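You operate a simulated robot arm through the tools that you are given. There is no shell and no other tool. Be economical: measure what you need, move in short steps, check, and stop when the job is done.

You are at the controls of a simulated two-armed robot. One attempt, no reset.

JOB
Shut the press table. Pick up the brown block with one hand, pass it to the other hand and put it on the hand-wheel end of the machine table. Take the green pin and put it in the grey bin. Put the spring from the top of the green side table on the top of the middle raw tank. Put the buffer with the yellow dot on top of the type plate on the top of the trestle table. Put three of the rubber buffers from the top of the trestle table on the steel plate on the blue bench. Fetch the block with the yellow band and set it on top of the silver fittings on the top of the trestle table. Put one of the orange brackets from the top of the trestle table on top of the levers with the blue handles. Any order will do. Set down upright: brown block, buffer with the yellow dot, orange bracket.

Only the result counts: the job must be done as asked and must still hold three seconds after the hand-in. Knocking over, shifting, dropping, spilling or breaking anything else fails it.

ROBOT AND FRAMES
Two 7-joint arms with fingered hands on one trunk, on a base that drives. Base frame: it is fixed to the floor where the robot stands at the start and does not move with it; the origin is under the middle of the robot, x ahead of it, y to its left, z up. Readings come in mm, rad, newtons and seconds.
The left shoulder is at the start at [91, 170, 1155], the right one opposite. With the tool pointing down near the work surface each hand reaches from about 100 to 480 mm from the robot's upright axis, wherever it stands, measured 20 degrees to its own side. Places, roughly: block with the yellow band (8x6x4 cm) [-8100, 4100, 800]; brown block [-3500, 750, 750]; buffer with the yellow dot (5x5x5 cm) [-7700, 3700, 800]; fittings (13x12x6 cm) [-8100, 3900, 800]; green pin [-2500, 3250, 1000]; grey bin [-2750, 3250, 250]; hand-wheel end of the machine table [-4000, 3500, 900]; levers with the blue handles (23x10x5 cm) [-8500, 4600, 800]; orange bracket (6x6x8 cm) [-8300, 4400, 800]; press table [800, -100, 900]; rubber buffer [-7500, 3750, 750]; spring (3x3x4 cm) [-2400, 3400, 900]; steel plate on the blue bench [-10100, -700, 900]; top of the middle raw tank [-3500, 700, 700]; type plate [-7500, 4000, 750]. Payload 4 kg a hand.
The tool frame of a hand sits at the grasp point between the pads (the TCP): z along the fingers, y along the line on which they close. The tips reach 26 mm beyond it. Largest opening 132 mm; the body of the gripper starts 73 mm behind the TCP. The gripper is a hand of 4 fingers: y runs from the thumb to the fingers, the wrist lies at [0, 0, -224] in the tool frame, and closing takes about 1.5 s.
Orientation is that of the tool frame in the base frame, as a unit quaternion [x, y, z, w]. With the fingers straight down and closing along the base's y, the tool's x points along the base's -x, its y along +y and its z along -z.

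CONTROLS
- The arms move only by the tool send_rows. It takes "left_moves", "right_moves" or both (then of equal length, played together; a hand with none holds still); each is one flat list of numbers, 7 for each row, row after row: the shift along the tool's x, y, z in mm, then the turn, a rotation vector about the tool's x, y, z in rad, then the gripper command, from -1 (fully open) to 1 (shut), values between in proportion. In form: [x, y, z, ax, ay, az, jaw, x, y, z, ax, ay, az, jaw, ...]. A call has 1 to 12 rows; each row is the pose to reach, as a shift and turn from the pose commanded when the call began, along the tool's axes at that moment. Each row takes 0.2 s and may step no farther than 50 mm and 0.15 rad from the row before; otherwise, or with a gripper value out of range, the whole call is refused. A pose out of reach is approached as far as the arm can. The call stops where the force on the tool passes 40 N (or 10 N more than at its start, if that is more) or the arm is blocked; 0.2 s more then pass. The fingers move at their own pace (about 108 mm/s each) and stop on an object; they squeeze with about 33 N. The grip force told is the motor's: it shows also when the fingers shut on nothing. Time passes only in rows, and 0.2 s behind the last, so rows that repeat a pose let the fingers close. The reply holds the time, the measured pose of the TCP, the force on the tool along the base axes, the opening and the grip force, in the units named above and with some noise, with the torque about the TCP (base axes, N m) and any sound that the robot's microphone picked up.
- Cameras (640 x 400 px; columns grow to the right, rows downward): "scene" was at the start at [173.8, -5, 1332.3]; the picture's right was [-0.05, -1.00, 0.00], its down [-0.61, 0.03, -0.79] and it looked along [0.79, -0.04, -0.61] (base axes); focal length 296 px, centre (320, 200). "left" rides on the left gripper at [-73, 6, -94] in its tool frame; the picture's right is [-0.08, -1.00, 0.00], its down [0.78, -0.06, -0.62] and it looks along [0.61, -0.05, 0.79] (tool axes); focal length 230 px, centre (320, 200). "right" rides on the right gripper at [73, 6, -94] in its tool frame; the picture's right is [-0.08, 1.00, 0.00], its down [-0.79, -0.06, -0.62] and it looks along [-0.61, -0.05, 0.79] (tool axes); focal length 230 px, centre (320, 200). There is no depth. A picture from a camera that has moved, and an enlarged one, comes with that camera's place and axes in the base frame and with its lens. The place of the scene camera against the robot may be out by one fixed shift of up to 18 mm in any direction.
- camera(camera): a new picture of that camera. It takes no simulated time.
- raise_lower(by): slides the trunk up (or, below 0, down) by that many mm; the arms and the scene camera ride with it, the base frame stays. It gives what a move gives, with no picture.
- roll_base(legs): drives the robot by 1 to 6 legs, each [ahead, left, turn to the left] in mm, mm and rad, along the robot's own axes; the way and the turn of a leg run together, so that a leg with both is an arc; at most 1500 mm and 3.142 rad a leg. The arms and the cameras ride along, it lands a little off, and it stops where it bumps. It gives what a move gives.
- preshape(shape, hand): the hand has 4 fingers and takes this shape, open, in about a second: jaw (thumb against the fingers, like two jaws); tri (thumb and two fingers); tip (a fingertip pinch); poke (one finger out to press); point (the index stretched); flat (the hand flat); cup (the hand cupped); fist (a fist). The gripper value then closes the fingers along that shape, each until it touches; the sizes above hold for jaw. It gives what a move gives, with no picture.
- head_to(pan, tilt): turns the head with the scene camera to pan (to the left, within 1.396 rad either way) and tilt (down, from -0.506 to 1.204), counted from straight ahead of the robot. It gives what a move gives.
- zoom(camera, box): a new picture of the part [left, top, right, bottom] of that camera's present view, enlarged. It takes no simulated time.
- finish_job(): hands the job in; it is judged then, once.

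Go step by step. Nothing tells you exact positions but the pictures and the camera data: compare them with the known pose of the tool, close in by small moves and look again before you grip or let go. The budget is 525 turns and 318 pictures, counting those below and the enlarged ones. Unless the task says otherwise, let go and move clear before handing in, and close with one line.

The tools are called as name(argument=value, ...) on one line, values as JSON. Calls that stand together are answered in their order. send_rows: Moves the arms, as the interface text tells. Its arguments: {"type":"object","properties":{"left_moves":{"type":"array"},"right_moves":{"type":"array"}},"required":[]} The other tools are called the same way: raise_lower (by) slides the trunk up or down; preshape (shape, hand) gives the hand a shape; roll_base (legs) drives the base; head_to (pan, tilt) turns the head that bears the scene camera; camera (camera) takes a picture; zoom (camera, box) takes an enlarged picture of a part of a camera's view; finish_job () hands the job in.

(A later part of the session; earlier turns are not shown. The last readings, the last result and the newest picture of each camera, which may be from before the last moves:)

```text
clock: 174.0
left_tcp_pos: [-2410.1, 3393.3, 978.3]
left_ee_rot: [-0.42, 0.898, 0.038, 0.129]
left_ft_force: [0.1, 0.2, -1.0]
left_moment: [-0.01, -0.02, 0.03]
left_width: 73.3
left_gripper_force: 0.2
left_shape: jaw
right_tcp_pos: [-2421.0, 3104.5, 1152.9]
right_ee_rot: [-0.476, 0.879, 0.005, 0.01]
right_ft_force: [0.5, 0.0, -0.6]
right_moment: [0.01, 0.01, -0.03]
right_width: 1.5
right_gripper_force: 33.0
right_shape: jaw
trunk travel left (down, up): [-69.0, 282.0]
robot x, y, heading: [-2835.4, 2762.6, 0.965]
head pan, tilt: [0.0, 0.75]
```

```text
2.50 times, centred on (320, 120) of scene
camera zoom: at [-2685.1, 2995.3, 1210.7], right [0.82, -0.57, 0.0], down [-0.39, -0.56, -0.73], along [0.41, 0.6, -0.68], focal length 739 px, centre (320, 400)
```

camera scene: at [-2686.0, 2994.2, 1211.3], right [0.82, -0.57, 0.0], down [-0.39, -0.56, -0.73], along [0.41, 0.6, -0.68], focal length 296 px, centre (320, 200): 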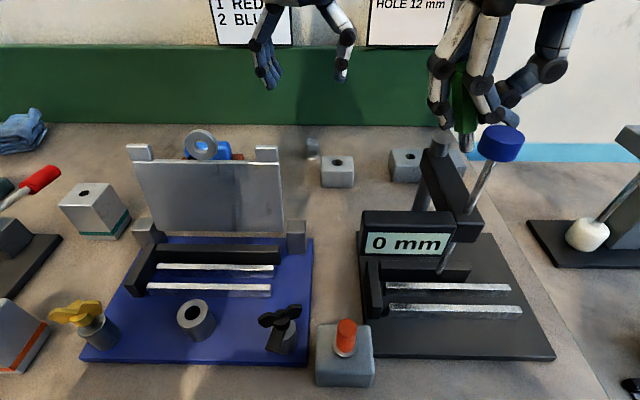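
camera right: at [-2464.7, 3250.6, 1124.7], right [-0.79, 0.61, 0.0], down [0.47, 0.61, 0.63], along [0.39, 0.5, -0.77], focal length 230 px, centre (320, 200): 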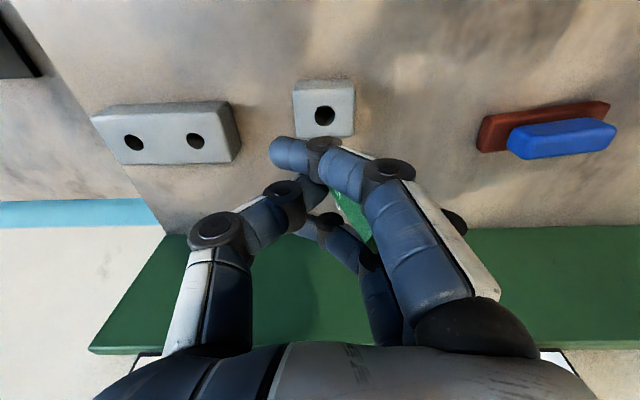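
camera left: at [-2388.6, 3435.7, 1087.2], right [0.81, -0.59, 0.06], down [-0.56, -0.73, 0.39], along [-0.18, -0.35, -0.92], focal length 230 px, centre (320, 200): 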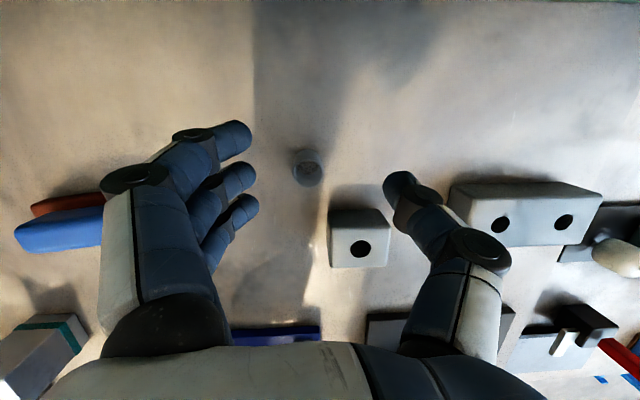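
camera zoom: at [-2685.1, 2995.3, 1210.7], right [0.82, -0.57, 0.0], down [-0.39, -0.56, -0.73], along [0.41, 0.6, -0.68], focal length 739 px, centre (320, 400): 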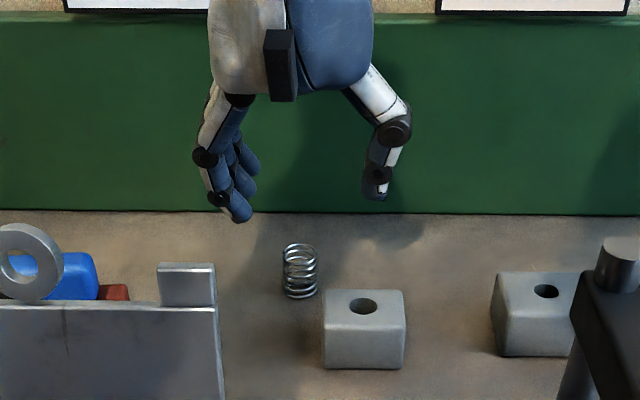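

The spring is at about [-2417, 3394]. I'll correct and descend to roughly z = 928, then look.

send_rows(left_moves=[7, 8, 15, 0, 0, 0, -0.1, 13, 8, 30, 0, 0, 0, -0.1, 17, 8, 46, 0, 0, 0, -0.1])

camera(camera="left")

zoom(camera="scene", box=[260, 60, 380, 180])

```text
clock: 174.8
left_tcp_pos: [-2419.1, 3396.3, 935.6]
left_ee_rot: [-0.421, 0.897, 0.035, 0.133]
left_ft_force: [0.4, 0.6, -0.2]
left_moment: [0.0, 0.02, 0.03]
left_width: 73.0
left_gripper_force: 0.1
left_shape: jaw
right_tcp_pos: [-2421.9, 3103.4, 1153.3]
right_ee_rot: [-0.476, 0.879, 0.004, 0.01]
right_ft_force: [0.5, 0.3, -1.4]
right_moment: [-0.01, 0.0, 0.0]
right_width: 1.6
right_gripper_force: 33.0
right_shape: jaw
trunk travel left (down, up): [-69.0, 282.0]
robot x, y, heading: [-2834.5, 2761.9, 0.966]
head pan, tilt: [0.0, 0.75]
```

```text
197 pictures are left
camera left: at [-2397.8, 3438.1, 1043.6], right [0.81, -0.58, 0.07], down [-0.56, -0.73, 0.39], along [-0.18, -0.35, -0.92], focal length 230 px, centre (320, 200)
```

left: 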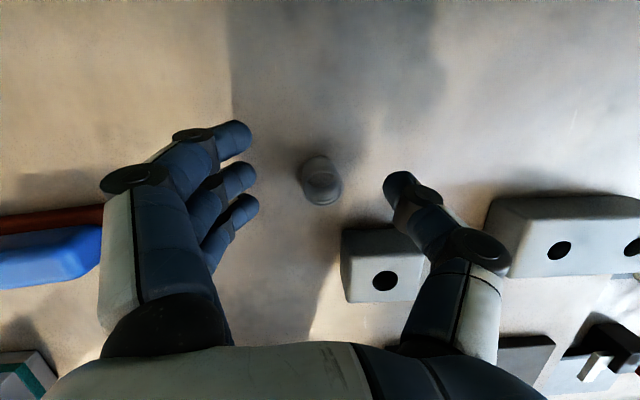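

```text
3.33 times, centred on (320, 120) of scene
camera zoom: at [-2685.8, 2994.9, 1211.1], right [0.82, -0.57, 0.0], down [-0.39, -0.56, -0.73], along [0.41, 0.6, -0.68], focal length 986 px, centre (320, 467)
```

zoom: 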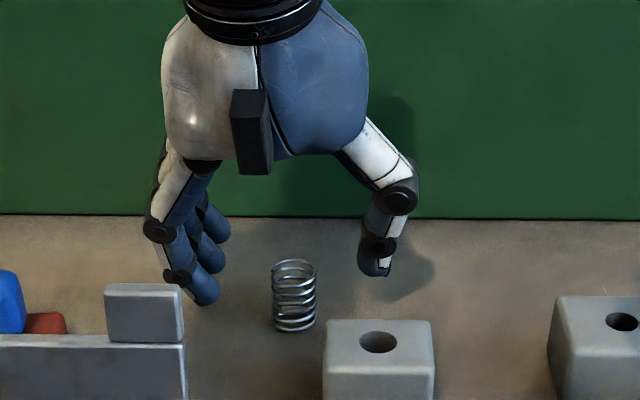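

The spring lies on the tool axis with its top at about z = 920. I'll descend about 20 mm more and close gently.

send_rows(left_moves=[2, 0, 10, 0, 0, 0, -0.1, 5, 0, 21, 0, 0, 0, 0.1])

send_rows(left_moves=[0, 0, 0, 0, 0, 0, 0.4, 0, 0, 0, 0, 0, 0, 0.8, 0, 0, 0, 0, 0, 0, 1, 0, 0, 0, 0, 0, 0, 1])

camera(camera="left")

zoom(camera="scene", box=[260, 60, 380, 180])

```text
clock: 175.4
left_tcp_pos: [-2420.2, 3401.4, 917.0]
left_ee_rot: [-0.426, 0.894, 0.033, 0.134]
left_ft_force: [-0.1, 0.7, -0.1]
left_moment: [-0.03, 0.01, -0.01]
left_width: 60.0
left_gripper_force: 0.1
left_shape: jaw
right_tcp_pos: [-2422.0, 3104.0, 1154.1]
right_ee_rot: [-0.476, 0.879, 0.005, 0.011]
right_ft_force: [-0.3, -0.4, -0.5]
right_moment: [0.01, -0.03, -0.01]
right_width: 1.5
right_gripper_force: 33.1
right_shape: jaw
trunk travel left (down, up): [-69.0, 282.0]
robot x, y, heading: [-2834.6, 2762.1, 0.967]
head pan, tilt: [0.0, 0.75]
```

```text
clock: 176.4
left_tcp_pos: [-2422.9, 3401.5, 915.6]
left_ee_rot: [-0.427, 0.893, 0.033, 0.135]
left_ft_force: [2.5, -0.2, 8.4]
left_moment: [-0.01, 0.07, 0.01]
left_width: 8.7
left_gripper_force: 33.3
left_shape: jaw
right_tcp_pos: [-2423.7, 3102.5, 1155.1]
right_ee_rot: [-0.476, 0.879, 0.005, 0.011]
right_ft_force: [-0.5, -0.3, -0.4]
right_moment: [-0.01, -0.01, -0.02]
right_width: 1.5
right_gripper_force: 32.9
right_shape: jaw
trunk travel left (down, up): [-69.0, 282.0]
robot x, y, heading: [-2837.4, 2762.7, 0.972]
head pan, tilt: [0.0, 0.75]
```

```text
195 pictures are left
camera left: at [-2402.0, 3443.9, 1023.5], right [0.82, -0.57, 0.08], down [-0.55, -0.74, 0.39], along [-0.17, -0.36, -0.92], focal length 230 px, centre (320, 200)
```

left: 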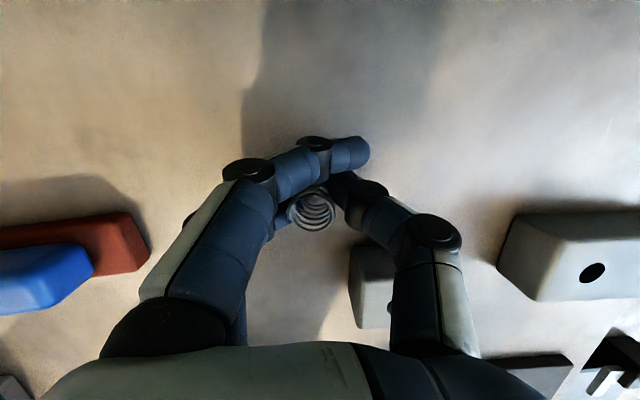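

```text
3.33 times, centred on (320, 120) of scene
camera zoom: at [-2686.2, 2993.7, 1211.7], right [0.82, -0.57, 0.0], down [-0.39, -0.56, -0.73], along [0.42, 0.6, -0.68], focal length 986 px, centre (320, 467)
```

zoom: 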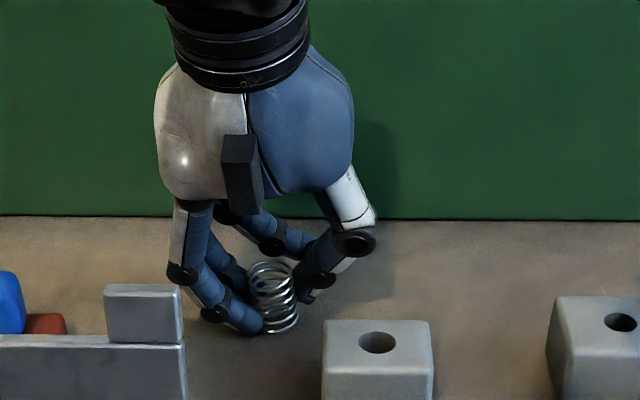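

The spring appears caught between the fingers. I'll lift slightly and check.

send_rows(left_moves=[-2, 0, -10, 0, 0, 0, 1, -5, 0, -25, 0, 0, 0, 1, -10, 0, -45, 0, 0, 0, 1])

camera(camera="left")

zoom(camera="scene", box=[260, 60, 380, 180])

```text
clock: 177.2
left_tcp_pos: [-2428.0, 3406.5, 954.3]
left_ee_rot: [-0.431, 0.892, 0.029, 0.13]
left_ft_force: [0.2, 0.6, -0.5]
left_moment: [-0.02, 0.02, 0.0]
left_width: 7.9
left_gripper_force: 32.7
left_shape: jaw
right_tcp_pos: [-2422.0, 3102.6, 1153.8]
right_ee_rot: [-0.476, 0.879, 0.004, 0.01]
right_ft_force: [-0.4, 1.0, -0.2]
right_moment: [-0.01, 0.01, -0.01]
right_width: 1.2
right_gripper_force: 32.9
right_shape: jaw
trunk travel left (down, up): [-69.0, 282.0]
robot x, y, heading: [-2834.7, 2761.4, 0.964]
head pan, tilt: [0.0, 0.75]
```

```text
193 pictures are left
camera left: at [-2406.5, 3450.2, 1062.3], right [0.82, -0.56, 0.08], down [-0.55, -0.74, 0.4], along [-0.17, -0.37, -0.91], focal length 230 px, centre (320, 200)
```

left: 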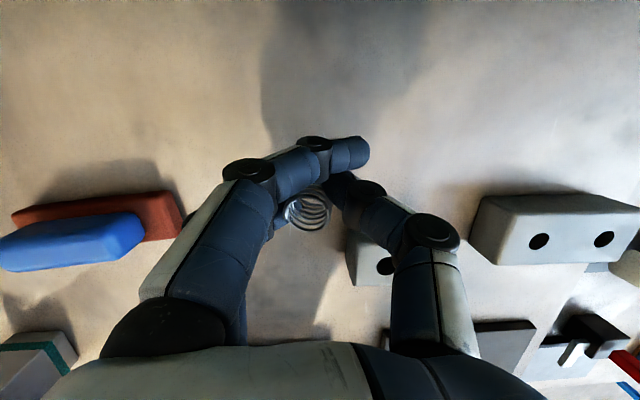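

```text
3.33 times, centred on (320, 120) of scene
camera zoom: at [-2685.9, 2994.6, 1211.2], right [0.82, -0.57, 0.0], down [-0.39, -0.56, -0.73], along [0.41, 0.6, -0.68], focal length 986 px, centre (320, 467)
```

zoom: 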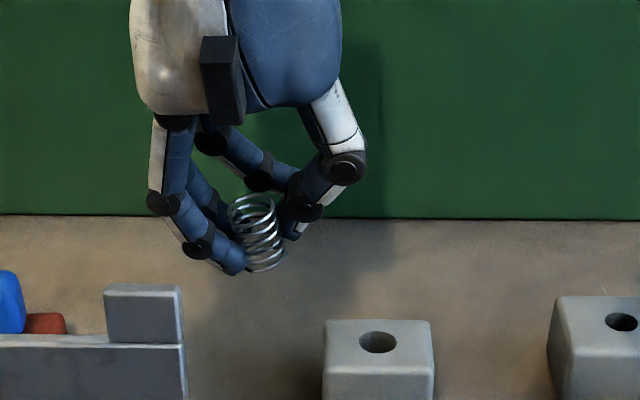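

The spring is held. I'll raise the left hand and pull it back, straighten the trunk, then move back and left to line up the right hand with the grey bin.

send_rows(left_moves=[0, 0, -45, 0, 0, 0, 1, 0, 0, -90, 0, 0, 0, 1, 0, 0, -130, 0, 0, 0, 1, 45, 0, -142, 0, 0, 0, 1, 90, 0, -154, 0, 0, 0, 1, 135, 0, -166, 0, 0, 0, 1, 180, 0, -178, 0, 0, 0, 1, 210, 0, -186, 0, 0, 0, 1])

raise_lower(by=100)

roll_base(legs=[[-220, 0, 0], [0, 270, 0]])

head_to(pan=0.0, tilt=0.95)

camera(camera="scene")

```text
clock: 179.0
left_tcp_pos: [-2590.1, 3204.6, 1079.8]
left_ee_rot: [-0.42, 0.897, 0.037, 0.131]
left_ft_force: [-0.8, -0.3, -0.8]
left_moment: [0.01, 0.0, 0.01]
left_width: 7.8
left_gripper_force: 33.2
left_shape: jaw
right_tcp_pos: [-2423.4, 3104.3, 1155.3]
right_ee_rot: [-0.477, 0.879, 0.004, 0.01]
right_ft_force: [-0.2, 0.3, -1.2]
right_moment: [0.02, 0.01, 0.01]
right_width: 1.2
right_gripper_force: 32.9
right_shape: jaw
trunk travel left (down, up): [-69.0, 282.0]
robot x, y, heading: [-2835.4, 2761.1, 0.963]
head pan, tilt: [0.0, 0.75]
```

```text
clock: 180.4
left_tcp_pos: [-2586.0, 3206.7, 1178.9]
left_ee_rot: [-0.419, 0.898, 0.037, 0.13]
left_ft_force: [0.7, 0.7, -0.9]
left_moment: [-0.02, 0.01, 0.01]
left_width: 7.7
left_gripper_force: 32.6
left_shape: jaw
right_tcp_pos: [-2420.5, 3104.6, 1257.0]
right_ee_rot: [-0.476, 0.879, 0.004, 0.01]
right_ft_force: [-0.4, 0.0, 0.1]
right_moment: [-0.02, 0.0, -0.01]
right_width: 0.9
right_gripper_force: 33.4
right_shape: jaw
trunk travel left (down, up): [-169.0, 182.0]
robot x, y, heading: [-2836.5, 2762.1, 0.961]
head pan, tilt: [0.0, 0.75]
```

```text
clock: 183.6
left_tcp_pos: [-2942.8, 3178.2, 1179.4]
left_ee_rot: [-0.422, 0.897, 0.038, 0.129]
left_ft_force: [0.0, 0.7, -1.1]
left_moment: [-0.02, -0.02, -0.02]
left_width: 7.9
left_gripper_force: 32.9
left_shape: jaw
right_tcp_pos: [-2776.7, 3077.9, 1257.7]
right_ee_rot: [-0.479, 0.878, 0.004, 0.011]
right_ft_force: [-0.5, 0.4, -0.5]
right_moment: [0.0, -0.06, -0.02]
right_width: 1.4
right_gripper_force: 33.1
right_shape: jaw
trunk travel left (down, up): [-169.0, 182.0]
robot x, y, heading: [-3184.4, 2731.5, 0.972]
head pan, tilt: [0.0, 0.75]
```

```text
clock: 184.3
left_tcp_pos: [-2942.0, 3177.2, 1180.4]
left_ee_rot: [-0.422, 0.896, 0.037, 0.13]
left_ft_force: [-0.4, 0.2, -0.7]
left_moment: [0.0, 0.0, 0.02]
left_width: 7.7
left_gripper_force: 32.9
left_shape: jaw
right_tcp_pos: [-2774.2, 3077.7, 1257.4]
right_ee_rot: [-0.478, 0.878, 0.004, 0.012]
right_ft_force: [-0.3, 0.3, -1.5]
right_moment: [0.02, -0.01, -0.04]
right_width: 1.3
right_gripper_force: 32.8
right_shape: jaw
trunk travel left (down, up): [-169.0, 182.0]
robot x, y, heading: [-3186.2, 2735.1, 0.976]
head pan, tilt: [0.0, 0.949]
```

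```text
191 pictures are left
camera scene: at [-3102.5, 2873.7, 1308.7], right [0.83, -0.56, 0.0], down [-0.46, -0.67, -0.58], along [0.33, 0.48, -0.81], focal length 296 px, centre (320, 200)
```

scene: 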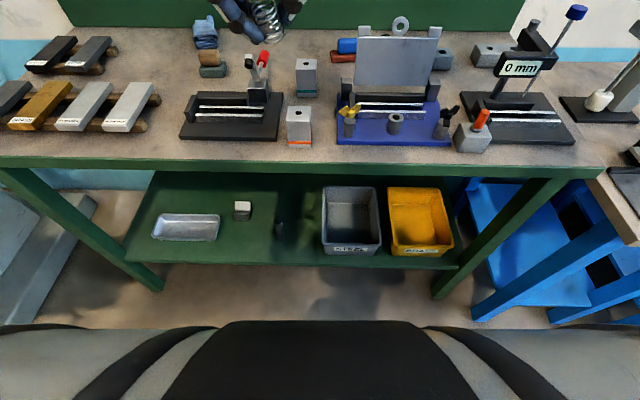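

The grey bin is on the lower shelf with its rim at about z = 440, 110-170 mm behind the table's front edge. I'll lower the right hand in front of the edge, then drive forward to bring it over the bin.

send_rows(right_moves=[15, 17, 45, 0, 0, 0, 1, 30, 34, 90, 0, 0, 0, 1, 45, 50, 135, 0, 0, 0, 1, 45, 50, 180, 0, 0, 0, 1, 45, 50, 225, 0, 0, 0, 1, 45, 50, 270, 0, 0, 0, 1, 45, 50, 315, 0, 0, 0, 1, 45, 50, 360, 0, 0, 0, 1, 45, 50, 405, 0, 0, 0, 1, 45, 50, 450, 0, 0, 0, 1])

camera(camera="scene")

camera(camera="right")

```text
refused: row 1 steps farther than a row can; nothing moved
```

```text
190 pictures are left
camera scene: at [-3102.5, 2873.7, 1308.7], right [0.83, -0.56, 0.0], down [-0.46, -0.67, -0.58], along [0.33, 0.48, -0.81], focal length 296 px, centre (320, 200)
```

scene: 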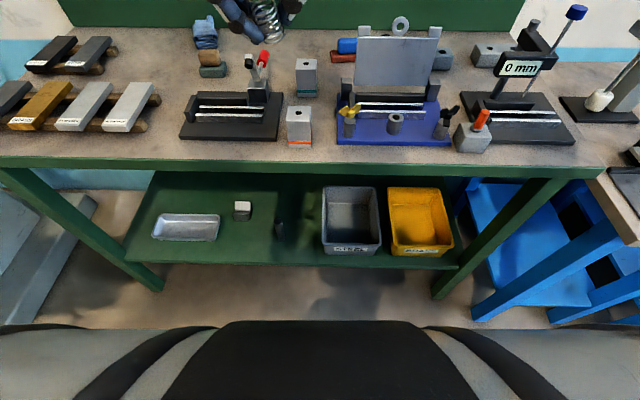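

```text
189 pictures are left
camera right: at [-2821.5, 3018.9, 1349.7], right [-0.8, 0.61, 0.0], down [0.47, 0.62, 0.63], along [0.38, 0.5, -0.77], focal length 230 px, centre (320, 200)
```

right: 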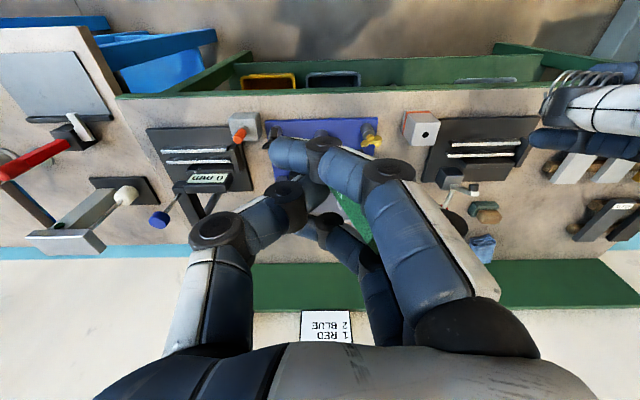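

The first step was too long, so I'll resend with smaller steps, pulling back from the table edge first.

send_rows(right_moves=[35, 25, 0, 0, 0, 0, 1, 70, 50, 0, 0, 0, 0, 1, 70, 50, 48, 0, 0, 0, 1, 70, 50, 96, 0, 0, 0, 1, 70, 50, 144, 0, 0, 0, 1, 70, 50, 192, 0, 0, 0, 1, 70, 50, 240, 0, 0, 0, 1, 70, 50, 288, 0, 0, 0, 1, 70, 50, 336, 0, 0, 0, 1, 70, 50, 384, 0, 0, 0, 1, 70, 50, 432, 0, 0, 0, 1])

camera(camera="scene")

camera(camera="right")

```text
clock: 186.7
left_tcp_pos: [-2942.1, 3178.6, 1179.4]
left_ee_rot: [-0.422, 0.897, 0.037, 0.129]
left_ft_force: [0.4, 0.3, -0.6]
left_moment: [0.01, -0.02, -0.04]
left_width: 7.9
left_gripper_force: 33.2
left_shape: jaw
right_tcp_pos: [-2848.4, 3058.2, 827.9]
right_ee_rot: [-0.479, 0.878, 0.004, 0.01]
right_ft_force: [0.3, 0.2, -0.7]
right_moment: [-0.03, -0.04, -0.02]
right_width: 1.3
right_gripper_force: 33.0
right_shape: jaw
trunk travel left (down, up): [-169.0, 182.0]
robot x, y, heading: [-3187.7, 2731.9, 0.973]
head pan, tilt: [0.0, 0.949]
```

```text
188 pictures are left
camera scene: at [-3102.5, 2874.8, 1308.4], right [0.83, -0.56, 0.0], down [-0.46, -0.67, -0.58], along [0.33, 0.48, -0.81], focal length 296 px, centre (320, 200)
```

scene: 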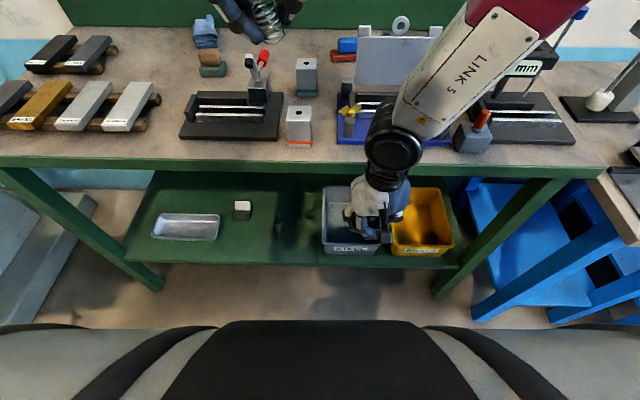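

```text
187 pictures are left
camera right: at [-2895.0, 3000.3, 918.7], right [-0.8, 0.61, 0.0], down [0.47, 0.62, 0.63], along [0.38, 0.5, -0.77], focal length 230 px, centre (320, 200)
```

right: 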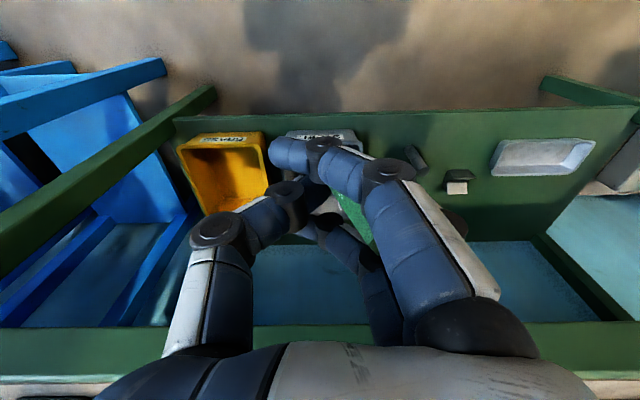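

The hand is descending in front of the bin. I'll lower it further and then pitch the fingers forward, so the wrist and forearm stay in front of the table edge.

send_rows(right_moves=[0, 0, 48, 0, 0, 0, 1, 0, 0, 96, 0, 0, 0, 1, 0, 0, 144, 0, 0, 0, 1, 0, 0, 190, 0, 0, 0, 1, 0, 0, 210, 0, -0.13, 0, 1, 0, 0, 230, 0, -0.26, 0, 1, 0, 0, 245, 0, -0.4, 0, 1, 0, 0, 260, 0, -0.53, 0, 1, 0, 0, 270, 0, -0.66, 0, 1, 0, 0, 280, 0, -0.79, 0, 1, 0, 0, 290, 0, -0.92, 0, 1, 0, 0, 295, 0, -1.05, 0, 1])

camera(camera="scene")

camera(camera="right")

```text
clock: 189.5
left_tcp_pos: [-2939.6, 3178.6, 1179.1]
left_ee_rot: [-0.422, 0.897, 0.038, 0.13]
left_ft_force: [0.2, 0.4, -0.5]
left_moment: [-0.02, 0.01, 0.0]
left_width: 7.9
left_gripper_force: 33.2
left_shape: jaw
right_tcp_pos: [-2676.2, 3027.5, 656.4]
right_ee_rot: [-0.474, 0.79, 0.264, 0.284]
right_ft_force: [0.5, -0.4, 0.0]
right_moment: [0.0, -0.02, -0.02]
right_width: 1.0
right_gripper_force: 32.8
right_shape: jaw
right hand out of reach, approached as far as the arm can: row 5, 6, 7, 8, 9, 10, 11, 12
trunk travel left (down, up): [-169.0, 182.0]
robot x, y, heading: [-3186.7, 2730.8, 0.972]
head pan, tilt: [0.0, 0.949]
stopped in row 12 (right hand): the arm was blocked; the commanded pose is now the measured one
```

```text
186 pictures are left
camera scene: at [-3102.0, 2874.6, 1308.5], right [0.83, -0.56, 0.0], down [-0.46, -0.67, -0.58], along [0.33, 0.48, -0.81], focal length 296 px, centre (320, 200)
```

scene: 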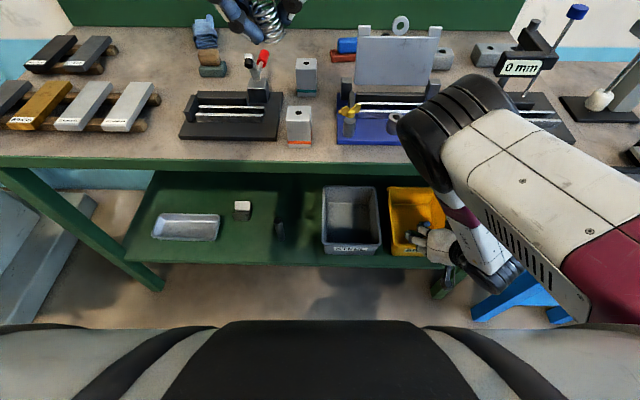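

```text
185 pictures are left
camera right: at [-2728.8, 2922.4, 670.7], right [-0.87, 0.46, 0.2], down [0.24, 0.02, 0.97], along [0.44, 0.89, -0.13], focal length 230 px, centre (320, 200)
```

right: 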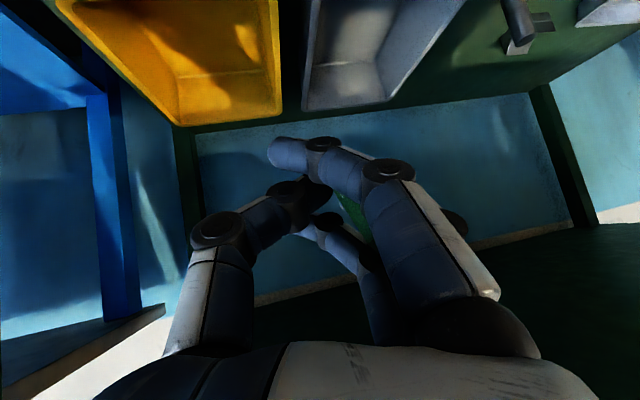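

The arm hit a limit, but the hand now points 45° forward and down at about z = 656. I'll lower it another 110 mm, then use the base to carry it left and forward over the bin.

send_rows(right_moves=[26, -5, 26, 0, 0, 0, 1, 51, -11, 51, 0, 0, 0, 1, 77, -16, 77, 0, 0, 0, 1])

camera(camera="right")

camera(camera="scene")

```text
clock: 190.3
left_tcp_pos: [-2939.8, 3177.2, 1179.6]
left_ee_rot: [-0.422, 0.897, 0.039, 0.129]
left_ft_force: [-1.3, 0.2, 0.3]
left_moment: [-0.02, 0.01, 0.0]
left_width: 7.9
left_gripper_force: 33.4
left_shape: jaw
right_tcp_pos: [-2676.3, 3029.0, 547.7]
right_ee_rot: [-0.477, 0.788, 0.267, 0.284]
right_ft_force: [1.7, -0.2, -0.6]
right_moment: [-0.02, 0.0, 0.02]
right_width: 0.6
right_gripper_force: 33.4
right_shape: jaw
trunk travel left (down, up): [-169.0, 182.0]
robot x, y, heading: [-3187.1, 2732.5, 0.97]
head pan, tilt: [0.0, 0.949]
```

```text
184 pictures are left
camera right: at [-2728.0, 2925.0, 562.5], right [-0.87, 0.45, 0.2], down [0.24, 0.02, 0.97], along [0.43, 0.89, -0.12], focal length 230 px, centre (320, 200)
```

right: 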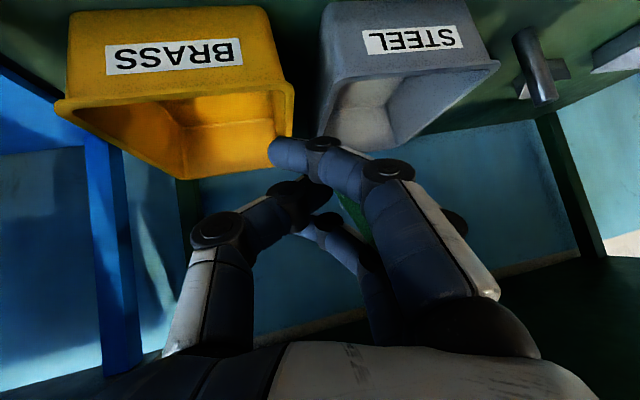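

```text
183 pictures are left
camera scene: at [-3101.7, 2873.5, 1308.6], right [0.83, -0.56, 0.0], down [-0.46, -0.67, -0.58], along [0.33, 0.48, -0.81], focal length 296 px, centre (320, 200)
```

scene: 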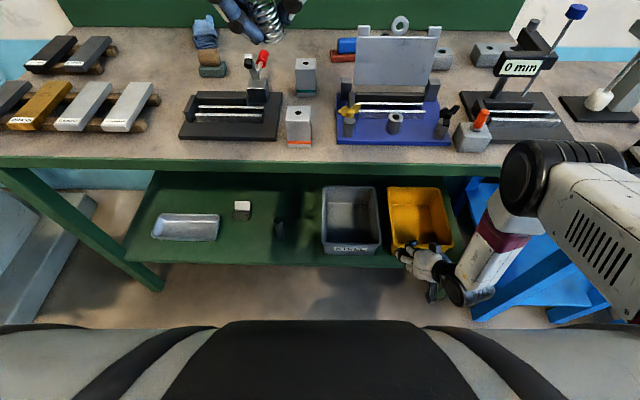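

Now I see the labels: the grey bin reads "STEEL", with its front rim at about [-2745, 3195, 418]. I'll drive 152 mm left and 150 mm forward to bring the pin over it.

roll_base(legs=[[0, 152, 0], [150, 0, 0]])

camera(camera="right")

camera(camera="scene")

```text
clock: 192.6
left_tcp_pos: [-3000.6, 3362.2, 1183.9]
left_ee_rot: [-0.419, 0.897, 0.038, 0.134]
left_ft_force: [-0.4, -0.5, -0.4]
left_moment: [-0.01, 0.02, 0.0]
left_width: 7.5
left_gripper_force: 32.8
left_shape: jaw
right_tcp_pos: [-2742.1, 3203.0, 544.3]
right_ee_rot: [-0.475, 0.794, 0.26, 0.277]
right_ft_force: [0.3, 0.3, -0.2]
right_moment: [0.02, -0.02, -0.01]
right_width: 1.0
right_gripper_force: 32.6
right_shape: jaw
trunk travel left (down, up): [-169.0, 182.0]
robot x, y, heading: [-3242.0, 2922.0, 0.97]
head pan, tilt: [0.0, 0.949]
stopped in leg 2: the robot was blocked; the commanded pose is now the measured one
```

```text
182 pictures are left
camera right: at [-2794.8, 3098.7, 561.9], right [-0.86, 0.46, 0.2], down [0.25, 0.04, 0.97], along [0.44, 0.89, -0.15], focal length 230 px, centre (320, 200)
```

right: 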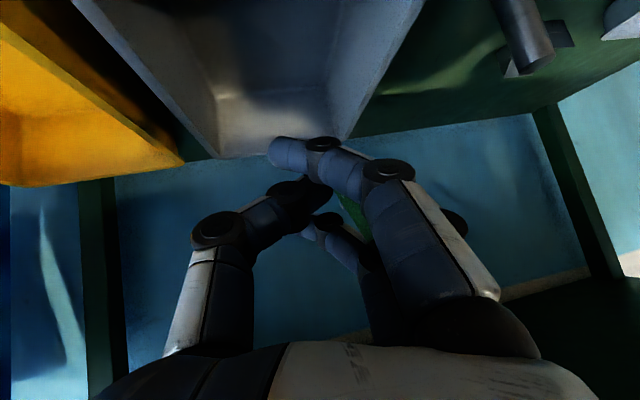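

```text
181 pictures are left
camera scene: at [-3164.4, 3058.9, 1310.0], right [0.82, -0.57, 0.0], down [-0.46, -0.67, -0.59], along [0.33, 0.48, -0.81], focal length 296 px, centre (320, 200)
```

scene: 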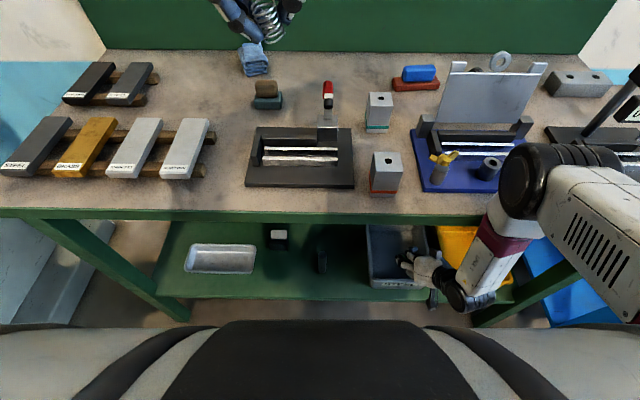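

The base stopped early, so something may be touching. I'll check the right arm against the table edge.

zoom(camera="scene", box=[360, 120, 640, 330])

head_to(pan=-0.6, tilt=0.95)

camera(camera="scene")

```text
1.90 times, centred on (500, 225) of scene
camera zoom: at [-3164.4, 3058.9, 1310.0], right [0.82, -0.57, 0.0], down [-0.46, -0.67, -0.59], along [0.33, 0.48, -0.81], focal length 563 px, centre (-23, 152)
```

zoom: 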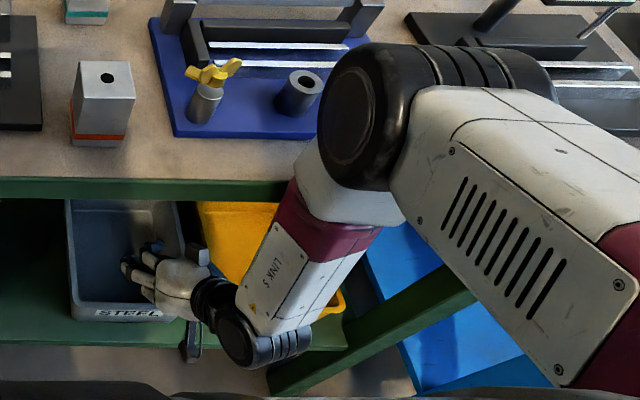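

```text
clock: 193.6
left_tcp_pos: [-3000.1, 3363.2, 1183.0]
left_ee_rot: [-0.42, 0.897, 0.038, 0.133]
left_ft_force: [0.1, 0.2, -1.3]
left_moment: [0.0, 0.0, -0.01]
left_width: 7.7
left_gripper_force: 32.6
left_shape: jaw
right_tcp_pos: [-2741.5, 3202.3, 544.4]
right_ee_rot: [-0.475, 0.794, 0.261, 0.276]
right_ft_force: [0.6, 0.1, -0.4]
right_moment: [0.01, -0.02, 0.04]
right_width: 1.0
right_gripper_force: 33.1
right_shape: jaw
trunk travel left (down, up): [-169.0, 182.0]
robot x, y, heading: [-3242.4, 2924.1, 0.967]
head pan, tilt: [-0.6, 0.949]
```

```text
179 pictures are left
camera scene: at [-3138.0, 3024.8, 1309.9], right [0.36, -0.93, 0.0], down [-0.76, -0.29, -0.59], along [0.55, 0.21, -0.81], focal length 296 px, centre (320, 200)
```

scene: 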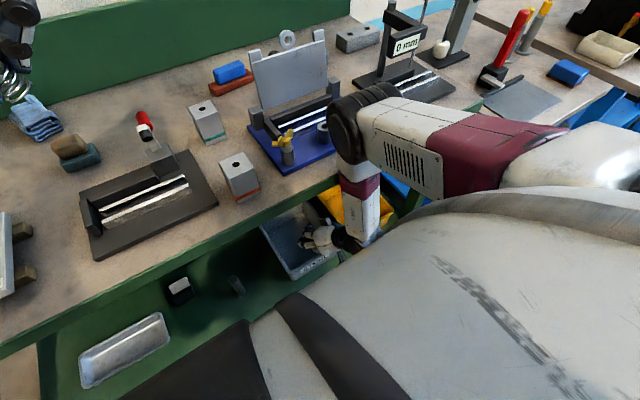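

The elbow sits near the table's front edge, which explains the stop. I'll back off 25 mm and reach forward and down with the arm alone.

roll_base(legs=[[-25, 0, 0]])

send_rows(right_moves=[-7, -6, 25, 0, 0, 0, 1, -14, -12, 50, 0, 0, 0, 1, -22, -18, 75, 0, 0, 0, 1])

camera(camera="right")

camera(camera="scene")

```text
clock: 194.3
left_tcp_pos: [-3000.3, 3362.9, 1183.5]
left_ee_rot: [-0.419, 0.897, 0.038, 0.132]
left_ft_force: [-0.2, 0.5, -0.7]
left_moment: [-0.04, -0.01, 0.0]
left_width: 7.4
left_gripper_force: 33.4
left_shape: jaw
right_tcp_pos: [-2743.2, 3199.5, 543.0]
right_ee_rot: [-0.474, 0.795, 0.26, 0.274]
right_ft_force: [-0.6, 0.0, -0.9]
right_moment: [-0.01, -0.01, 0.02]
right_width: 1.1
right_gripper_force: 33.6
right_shape: jaw
trunk travel left (down, up): [-169.0, 182.0]
robot x, y, heading: [-3242.1, 2918.0, 0.967]
head pan, tilt: [-0.6, 0.949]
stopped in leg 1: the robot was blocked; the commanded pose is now the measured one
```

```text
clock: 195.1
left_tcp_pos: [-3003.1, 3358.3, 1183.1]
left_ee_rot: [-0.417, 0.898, 0.038, 0.134]
left_ft_force: [0.1, 0.2, -0.5]
left_moment: [-0.03, -0.02, 0.01]
left_width: 8.0
left_gripper_force: 33.0
left_shape: jaw
right_tcp_pos: [-2704.9, 3249.5, 501.8]
right_ee_rot: [-0.473, 0.797, 0.258, 0.275]
right_ft_force: [-0.2, -0.2, -0.5]
right_moment: [-0.01, -0.04, 0.02]
right_width: 0.8
right_gripper_force: 33.1
right_shape: jaw
trunk travel left (down, up): [-169.0, 182.0]
robot x, y, heading: [-3245.9, 2923.1, 0.968]
head pan, tilt: [-0.6, 0.949]
```

```text
178 pictures are left
camera right: at [-2758.3, 3146.1, 519.0], right [-0.86, 0.46, 0.2], down [0.25, 0.04, 0.97], along [0.44, 0.89, -0.15], focal length 230 px, centre (320, 200)
```

right: 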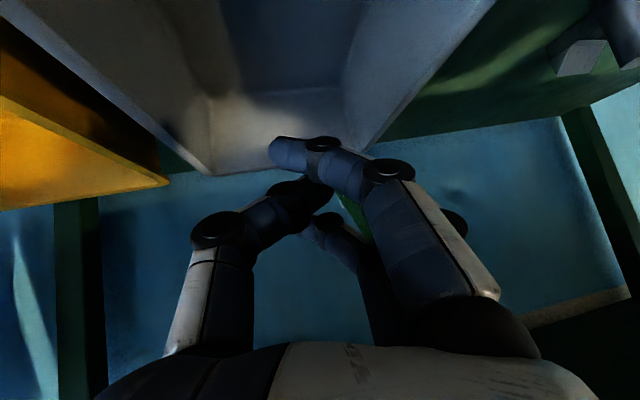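

```text
177 pictures are left
camera scene: at [-3140.2, 3021.1, 1309.8], right [0.36, -0.93, 0.0], down [-0.76, -0.29, -0.59], along [0.55, 0.21, -0.81], focal length 296 px, centre (320, 200)
```

scene: 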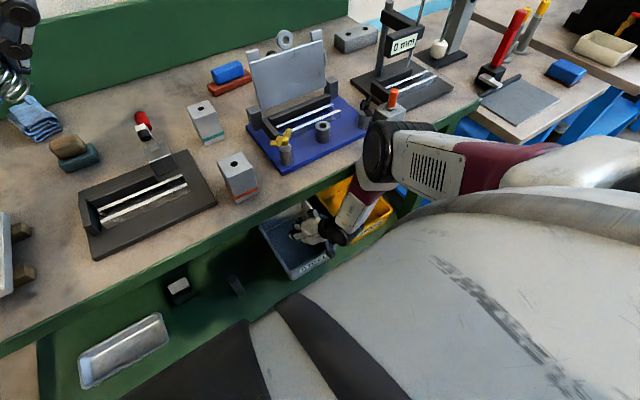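

The pin is now about 68 mm inside the bin's front rim. I'll open the right hand to drop it in.

send_rows(right_moves=[9, -2, 9, 0, 0, 0, 1, 18, -4, 18, 0, 0, 0, 1, 18, -4, 18, 0, 0, 0, 0.5, 18, -4, 18, 0, 0, 0, 0, 18, -4, 18, 0, 0, 0, -0.2, 18, -4, 18, 0, 0, 0, -0.2])

camera(camera="right")

```text
clock: 196.5
left_tcp_pos: [-2994.7, 3366.3, 1180.1]
left_ee_rot: [-0.42, 0.897, 0.037, 0.13]
left_ft_force: [-0.2, 0.0, -0.4]
left_moment: [-0.02, 0.01, 0.01]
left_width: 7.6
left_gripper_force: 33.4
left_shape: jaw
right_tcp_pos: [-2702.8, 3258.5, 473.7]
right_ee_rot: [-0.474, 0.796, 0.26, 0.273]
right_ft_force: [0.5, -0.3, -0.8]
right_moment: [0.01, -0.01, -0.04]
right_width: 78.2
right_gripper_force: 0.0
right_shape: jaw
trunk travel left (down, up): [-169.0, 182.0]
robot x, y, heading: [-3241.7, 2925.7, 0.966]
head pan, tilt: [-0.6, 0.949]
```

```text
176 pictures are left
camera right: at [-2755.1, 3153.7, 490.7], right [-0.86, 0.46, 0.21], down [0.25, 0.04, 0.97], along [0.44, 0.89, -0.15], focal length 230 px, centre (320, 200)
```

right: 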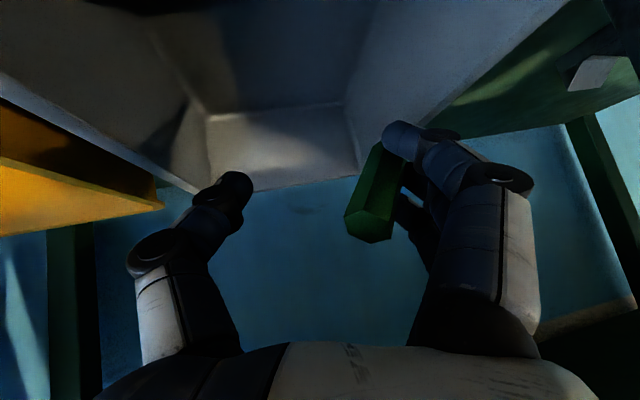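

The pin is still leaning on the left fingers. I'll open fully and tilt the fingers down a little so it slides off.

send_rows(right_moves=[0, 0, 0, 0, 0, 0, -0.6, 0, 0, 0, 0, 0, 0, -1, 0, 0, 0, 0, 0, 0, -1, 0, 0, 0, 0, 0, 0, -1])

camera(camera="right")

```text
clock: 197.5
left_tcp_pos: [-2995.3, 3365.7, 1180.0]
left_ee_rot: [-0.419, 0.898, 0.038, 0.131]
left_ft_force: [-0.8, 0.2, -0.8]
left_moment: [0.02, -0.01, -0.01]
left_width: 7.8
left_gripper_force: 33.0
left_shape: jaw
right_tcp_pos: [-2702.5, 3258.0, 472.3]
right_ee_rot: [-0.475, 0.795, 0.26, 0.273]
right_ft_force: [0.5, 0.0, -0.6]
right_moment: [-0.01, 0.01, -0.03]
right_width: 131.7
right_gripper_force: 0.0
right_shape: jaw
trunk travel left (down, up): [-169.0, 182.0]
robot x, y, heading: [-3242.9, 2922.5, 0.963]
head pan, tilt: [-0.6, 0.949]
```

```text
175 pictures are left
camera right: at [-2755.2, 3153.8, 490.7], right [-0.86, 0.46, 0.21], down [0.25, 0.04, 0.97], along [0.44, 0.89, -0.15], focal length 230 px, centre (320, 200)
```

right: 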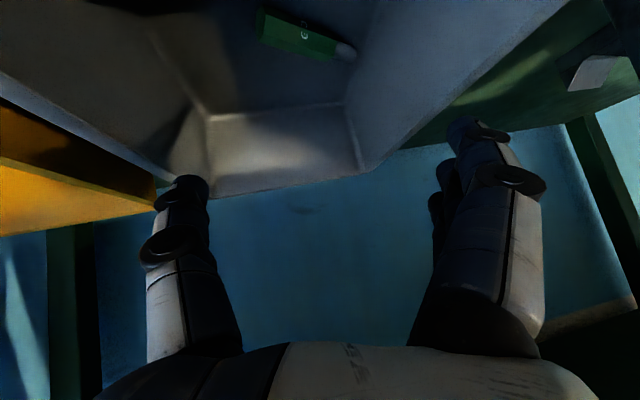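

The green pin is in the grey bin. I'll withdraw the hand back and up, then back the base away.

send_rows(right_moves=[0, 0, -30, 0, 0, 0, -0.5, 0, 0, -60, 0, 0, 0, 0, 15, 0, -100, 0, 0, 0, 0.3, 30, 0, -130, 0, 0, 0, 0.5])

roll_base(legs=[[-60, 0, 0], [-200, 0, 0]])

camera(camera="scene")

```text
clock: 198.5
left_tcp_pos: [-2995.0, 3365.6, 1179.7]
left_ee_rot: [-0.419, 0.898, 0.037, 0.13]
left_ft_force: [0.8, -0.7, -0.6]
left_moment: [0.0, 0.01, -0.01]
left_width: 7.5
left_gripper_force: 33.3
left_shape: jaw
right_tcp_pos: [-2740.1, 3152.9, 547.0]
right_ee_rot: [-0.474, 0.796, 0.26, 0.273]
right_ft_force: [0.3, 0.3, -0.2]
right_moment: [-0.04, 0.02, 0.01]
right_width: 33.5
right_gripper_force: 0.1
right_shape: jaw
trunk travel left (down, up): [-169.0, 182.0]
robot x, y, heading: [-3244.9, 2923.2, 0.965]
head pan, tilt: [-0.6, 0.949]
```

```text
clock: 200.7
left_tcp_pos: [-3142.7, 3152.1, 1180.4]
left_ee_rot: [-0.419, 0.898, 0.037, 0.131]
left_ft_force: [0.6, -0.7, -0.4]
left_moment: [0.05, 0.0, 0.0]
left_width: 7.4
left_gripper_force: 33.2
left_shape: jaw
right_tcp_pos: [-2887.7, 2940.5, 545.9]
right_ee_rot: [-0.475, 0.796, 0.26, 0.272]
right_ft_force: [0.3, 0.4, 0.1]
right_moment: [-0.01, 0.02, 0.02]
right_width: 33.5
right_gripper_force: 0.1
right_shape: jaw
trunk travel left (down, up): [-169.0, 182.0]
robot x, y, heading: [-3387.9, 2706.7, 0.967]
head pan, tilt: [-0.6, 0.949]
```

```text
174 pictures are left
camera scene: at [-3279.7, 2815.1, 1308.8], right [0.36, -0.93, 0.0], down [-0.76, -0.29, -0.58], along [0.54, 0.21, -0.81], focal length 296 px, centre (320, 200)
```

scene: 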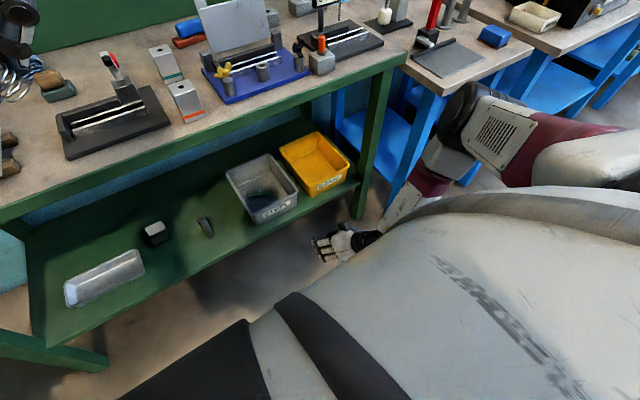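

Everything is intact. I'll raise the right hand back to carrying height and turn it down again.

send_rows(right_moves=[-31, 0, -31, 0, 0, 0, 0, -62, 0, -62, 0, 0, 0, -1, -93, 0, -93, 0, 0, 0, -1, -124, 0, -124, 0, 0.1, 0, -1, -155, 0, -155, 0, 0.2, 0, -1, -186, 0, -186, 0, 0.3, 0, -1, -217, 0, -217, 0, 0.4, 0, -1, -248, 0, -248, 0, 0.5, 0, -1, -279, 0, -279, 0, 0.6, 0, -1, -310, 0, -310, 0, 0.7, 0, -1, -341, 0, -341, 0, 0.78, 0, -1, -370, 0, -370, 0, 0.78, 0, -1])

camera(camera="left")

```text
clock: 203.2
left_tcp_pos: [-3143.6, 3151.7, 1180.8]
left_ee_rot: [-0.419, 0.898, 0.037, 0.131]
left_ft_force: [0.5, -0.6, -0.7]
left_moment: [0.0, -0.02, 0.0]
left_width: 7.6
left_gripper_force: 33.3
left_shape: jaw
right_tcp_pos: [-2807.9, 2917.0, 1068.4]
right_ee_rot: [-0.538, 0.839, 0.059, -0.05]
right_ft_force: [-0.3, -0.1, -0.3]
right_moment: [0.02, -0.02, 0.0]
right_width: 131.9
right_gripper_force: 0.0
right_shape: jaw
trunk travel left (down, up): [-169.0, 182.0]
robot x, y, heading: [-3385.9, 2707.5, 0.965]
head pan, tilt: [-0.6, 0.949]
```

```text
173 pictures are left
camera left: at [-3121.0, 3194.1, 1289.5], right [0.81, -0.59, 0.06], down [-0.56, -0.73, 0.39], along [-0.18, -0.35, -0.92], focal length 230 px, centre (320, 200)
```

left: 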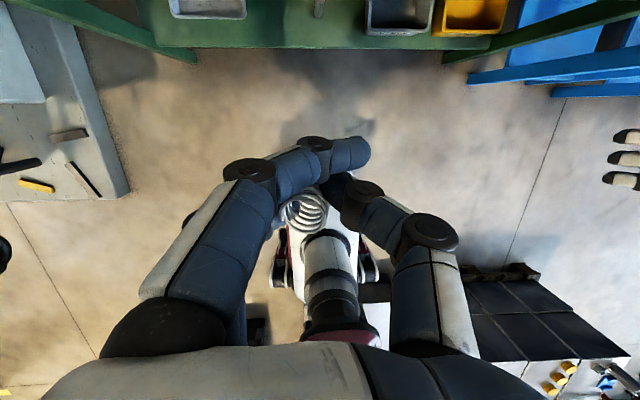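

The spring is still held. Now I'll drive back around to the front of the pallet to set it on the middle tank.

roll_base(legs=[[0, 0, 1.565], [0, 60, 0], [-1450, 0, 0], [-750, 0, 0]])

roll_base(legs=[[0, 1400, 0], [300, 0, 0]])

head_to(pan=0.1, tilt=0.7)

camera(camera="scene")

```text
clock: 218.6
left_tcp_pos: [-2020.4, 1686.0, 1180.5]
left_ee_rot: [0.94, -0.311, -0.121, -0.063]
left_ft_force: [0.4, 0.2, -1.1]
left_moment: [0.0, 0.01, -0.02]
left_width: 7.8
left_gripper_force: 32.8
left_shape: jaw
right_tcp_pos: [-1803.7, 2033.9, 1068.1]
right_ee_rot: [0.98, -0.185, -0.005, 0.078]
right_ft_force: [0.2, -0.2, 1.4]
right_moment: [0.01, -0.01, -0.04]
right_width: 131.8
right_gripper_force: 0.1
right_shape: jaw
trunk travel left (down, up): [-169.0, 182.0]
robot x, y, heading: [-1564.2, 1462.6, 2.597]
head pan, tilt: [-0.6, 0.949]
```

```text
clock: 227.3
left_tcp_pos: [-3021.8, 670.6, 1180.8]
left_ee_rot: [0.935, -0.327, -0.121, -0.064]
left_ft_force: [-0.6, 0.7, -0.3]
left_moment: [-0.01, -0.06, 0.0]
left_width: 7.8
left_gripper_force: 32.4
left_shape: jaw
right_tcp_pos: [-2794.9, 1010.5, 1067.1]
right_ee_rot: [0.976, -0.202, -0.005, 0.078]
right_ft_force: [0.3, 1.0, 0.4]
right_moment: [0.01, -0.02, 0.01]
right_width: 132.1
right_gripper_force: 0.2
right_shape: jaw
trunk travel left (down, up): [-169.0, 182.0]
robot x, y, heading: [-2574.5, 431.9, 2.566]
head pan, tilt: [-0.6, 0.949]
```

```text
clock: 228.4
left_tcp_pos: [-3021.6, 669.0, 1179.7]
left_ee_rot: [0.935, -0.327, -0.119, -0.065]
left_ft_force: [-0.1, 0.5, -0.1]
left_moment: [-0.01, 0.0, -0.02]
left_width: 7.7
left_gripper_force: 32.4
left_shape: jaw
right_tcp_pos: [-2795.0, 1010.3, 1068.6]
right_ee_rot: [0.976, -0.201, -0.005, 0.079]
right_ft_force: [0.0, -0.4, 1.0]
right_moment: [-0.01, 0.03, 0.0]
right_width: 132.0
right_gripper_force: 0.1
right_shape: jaw
trunk travel left (down, up): [-169.0, 182.0]
robot x, y, heading: [-2570.9, 430.9, 2.558]
head pan, tilt: [0.099, 0.7]
```

```text
172 pictures are left
camera scene: at [-2741.7, 524.5, 1328.4], right [0.46, 0.89, 0.0], down [0.57, -0.3, -0.76], along [-0.68, 0.35, -0.64], focal length 296 px, centre (320, 200)
```

scene: 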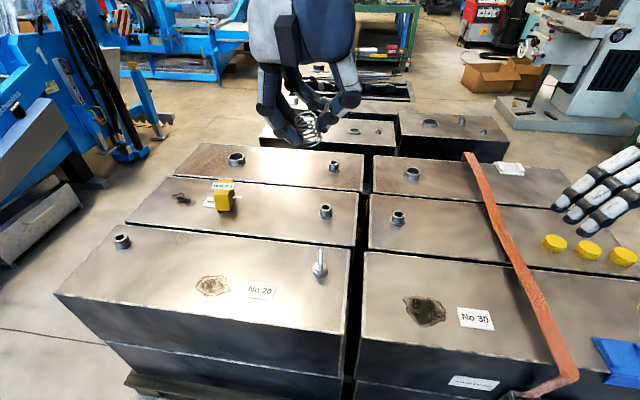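

The middle tank is clear where the block stood. I'll close in, keeping just off the pallet, and lean forward.

roll_base(legs=[[0, 110, -0.03], [150, 0, 0]])

raise_lower(by=-120)

head_to(pan=0.1, tilt=0.8)

camera(camera="scene")

camera(camera="left")

```text
clock: 230.6
left_tcp_pos: [-3202.9, 678.8, 1180.2]
left_ee_rot: [0.931, -0.339, -0.118, -0.066]
left_ft_force: [0.4, -0.2, -1.0]
left_moment: [-0.02, 0.02, -0.01]
left_width: 7.7
left_gripper_force: 32.9
left_shape: jaw
right_tcp_pos: [-2967.2, 1014.0, 1067.7]
right_ee_rot: [0.974, -0.214, -0.007, 0.078]
right_ft_force: [-0.4, 0.6, 0.4]
right_moment: [0.02, -0.03, -0.02]
right_width: 131.9
right_gripper_force: 0.1
right_shape: jaw
trunk travel left (down, up): [-169.0, 182.0]
robot x, y, heading: [-2757.7, 427.7, 2.539]
head pan, tilt: [0.099, 0.7]
```

```text
clock: 232.1
left_tcp_pos: [-3199.7, 678.1, 1062.8]
left_ee_rot: [0.931, -0.339, -0.12, -0.066]
left_ft_force: [0.5, -0.2, -0.7]
left_moment: [0.0, 0.02, 0.0]
left_width: 7.6
left_gripper_force: 33.5
left_shape: jaw
right_tcp_pos: [-2964.4, 1013.2, 948.4]
right_ee_rot: [0.974, -0.214, -0.008, 0.078]
right_ft_force: [-0.3, -0.3, -0.2]
right_moment: [0.04, 0.0, 0.0]
right_width: 132.0
right_gripper_force: 0.0
right_shape: jaw
trunk travel left (down, up): [-49.0, 302.0]
robot x, y, heading: [-2755.8, 433.1, 2.538]
head pan, tilt: [0.099, 0.7]
```

```text
clock: 232.7
left_tcp_pos: [-3201.9, 679.4, 1059.8]
left_ee_rot: [0.931, -0.339, -0.118, -0.066]
left_ft_force: [0.1, -0.1, 0.0]
left_moment: [0.0, -0.02, -0.02]
left_width: 7.6
left_gripper_force: 33.0
left_shape: jaw
right_tcp_pos: [-2965.1, 1014.6, 946.3]
right_ee_rot: [0.974, -0.214, -0.007, 0.078]
right_ft_force: [0.4, 0.0, 0.0]
right_moment: [0.02, -0.01, -0.01]
right_width: 131.8
right_gripper_force: 0.0
right_shape: jaw
trunk travel left (down, up): [-49.0, 302.0]
robot x, y, heading: [-2761.7, 431.1, 2.531]
head pan, tilt: [0.099, 0.799]
```

```text
171 pictures are left
camera scene: at [-3024.3, 595.1, 1182.7], right [0.48, 0.87, 0.0], down [0.63, -0.35, -0.7], along [-0.61, 0.34, -0.72], focal length 296 px, centre (320, 200)
```

scene: 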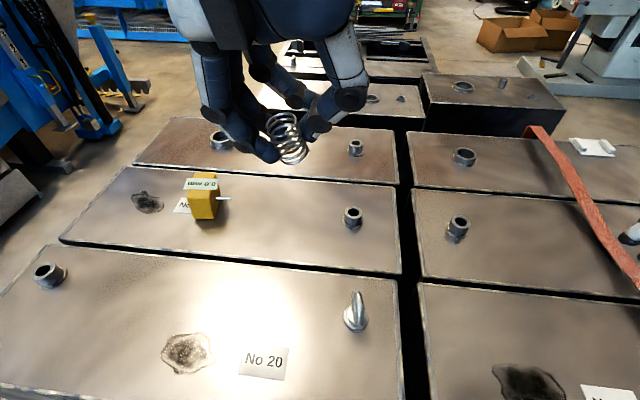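

```text
170 pictures are left
camera left: at [-3242.5, 701.3, 1168.9], right [0.59, 0.81, 0.06], down [0.73, -0.56, 0.39], along [0.35, -0.18, -0.92], focal length 230 px, centre (320, 200)
```

left: 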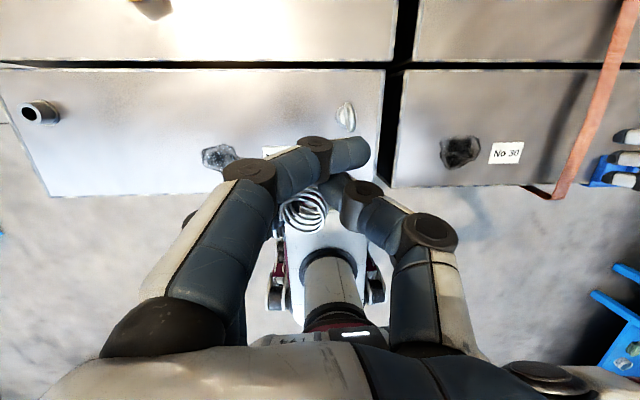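

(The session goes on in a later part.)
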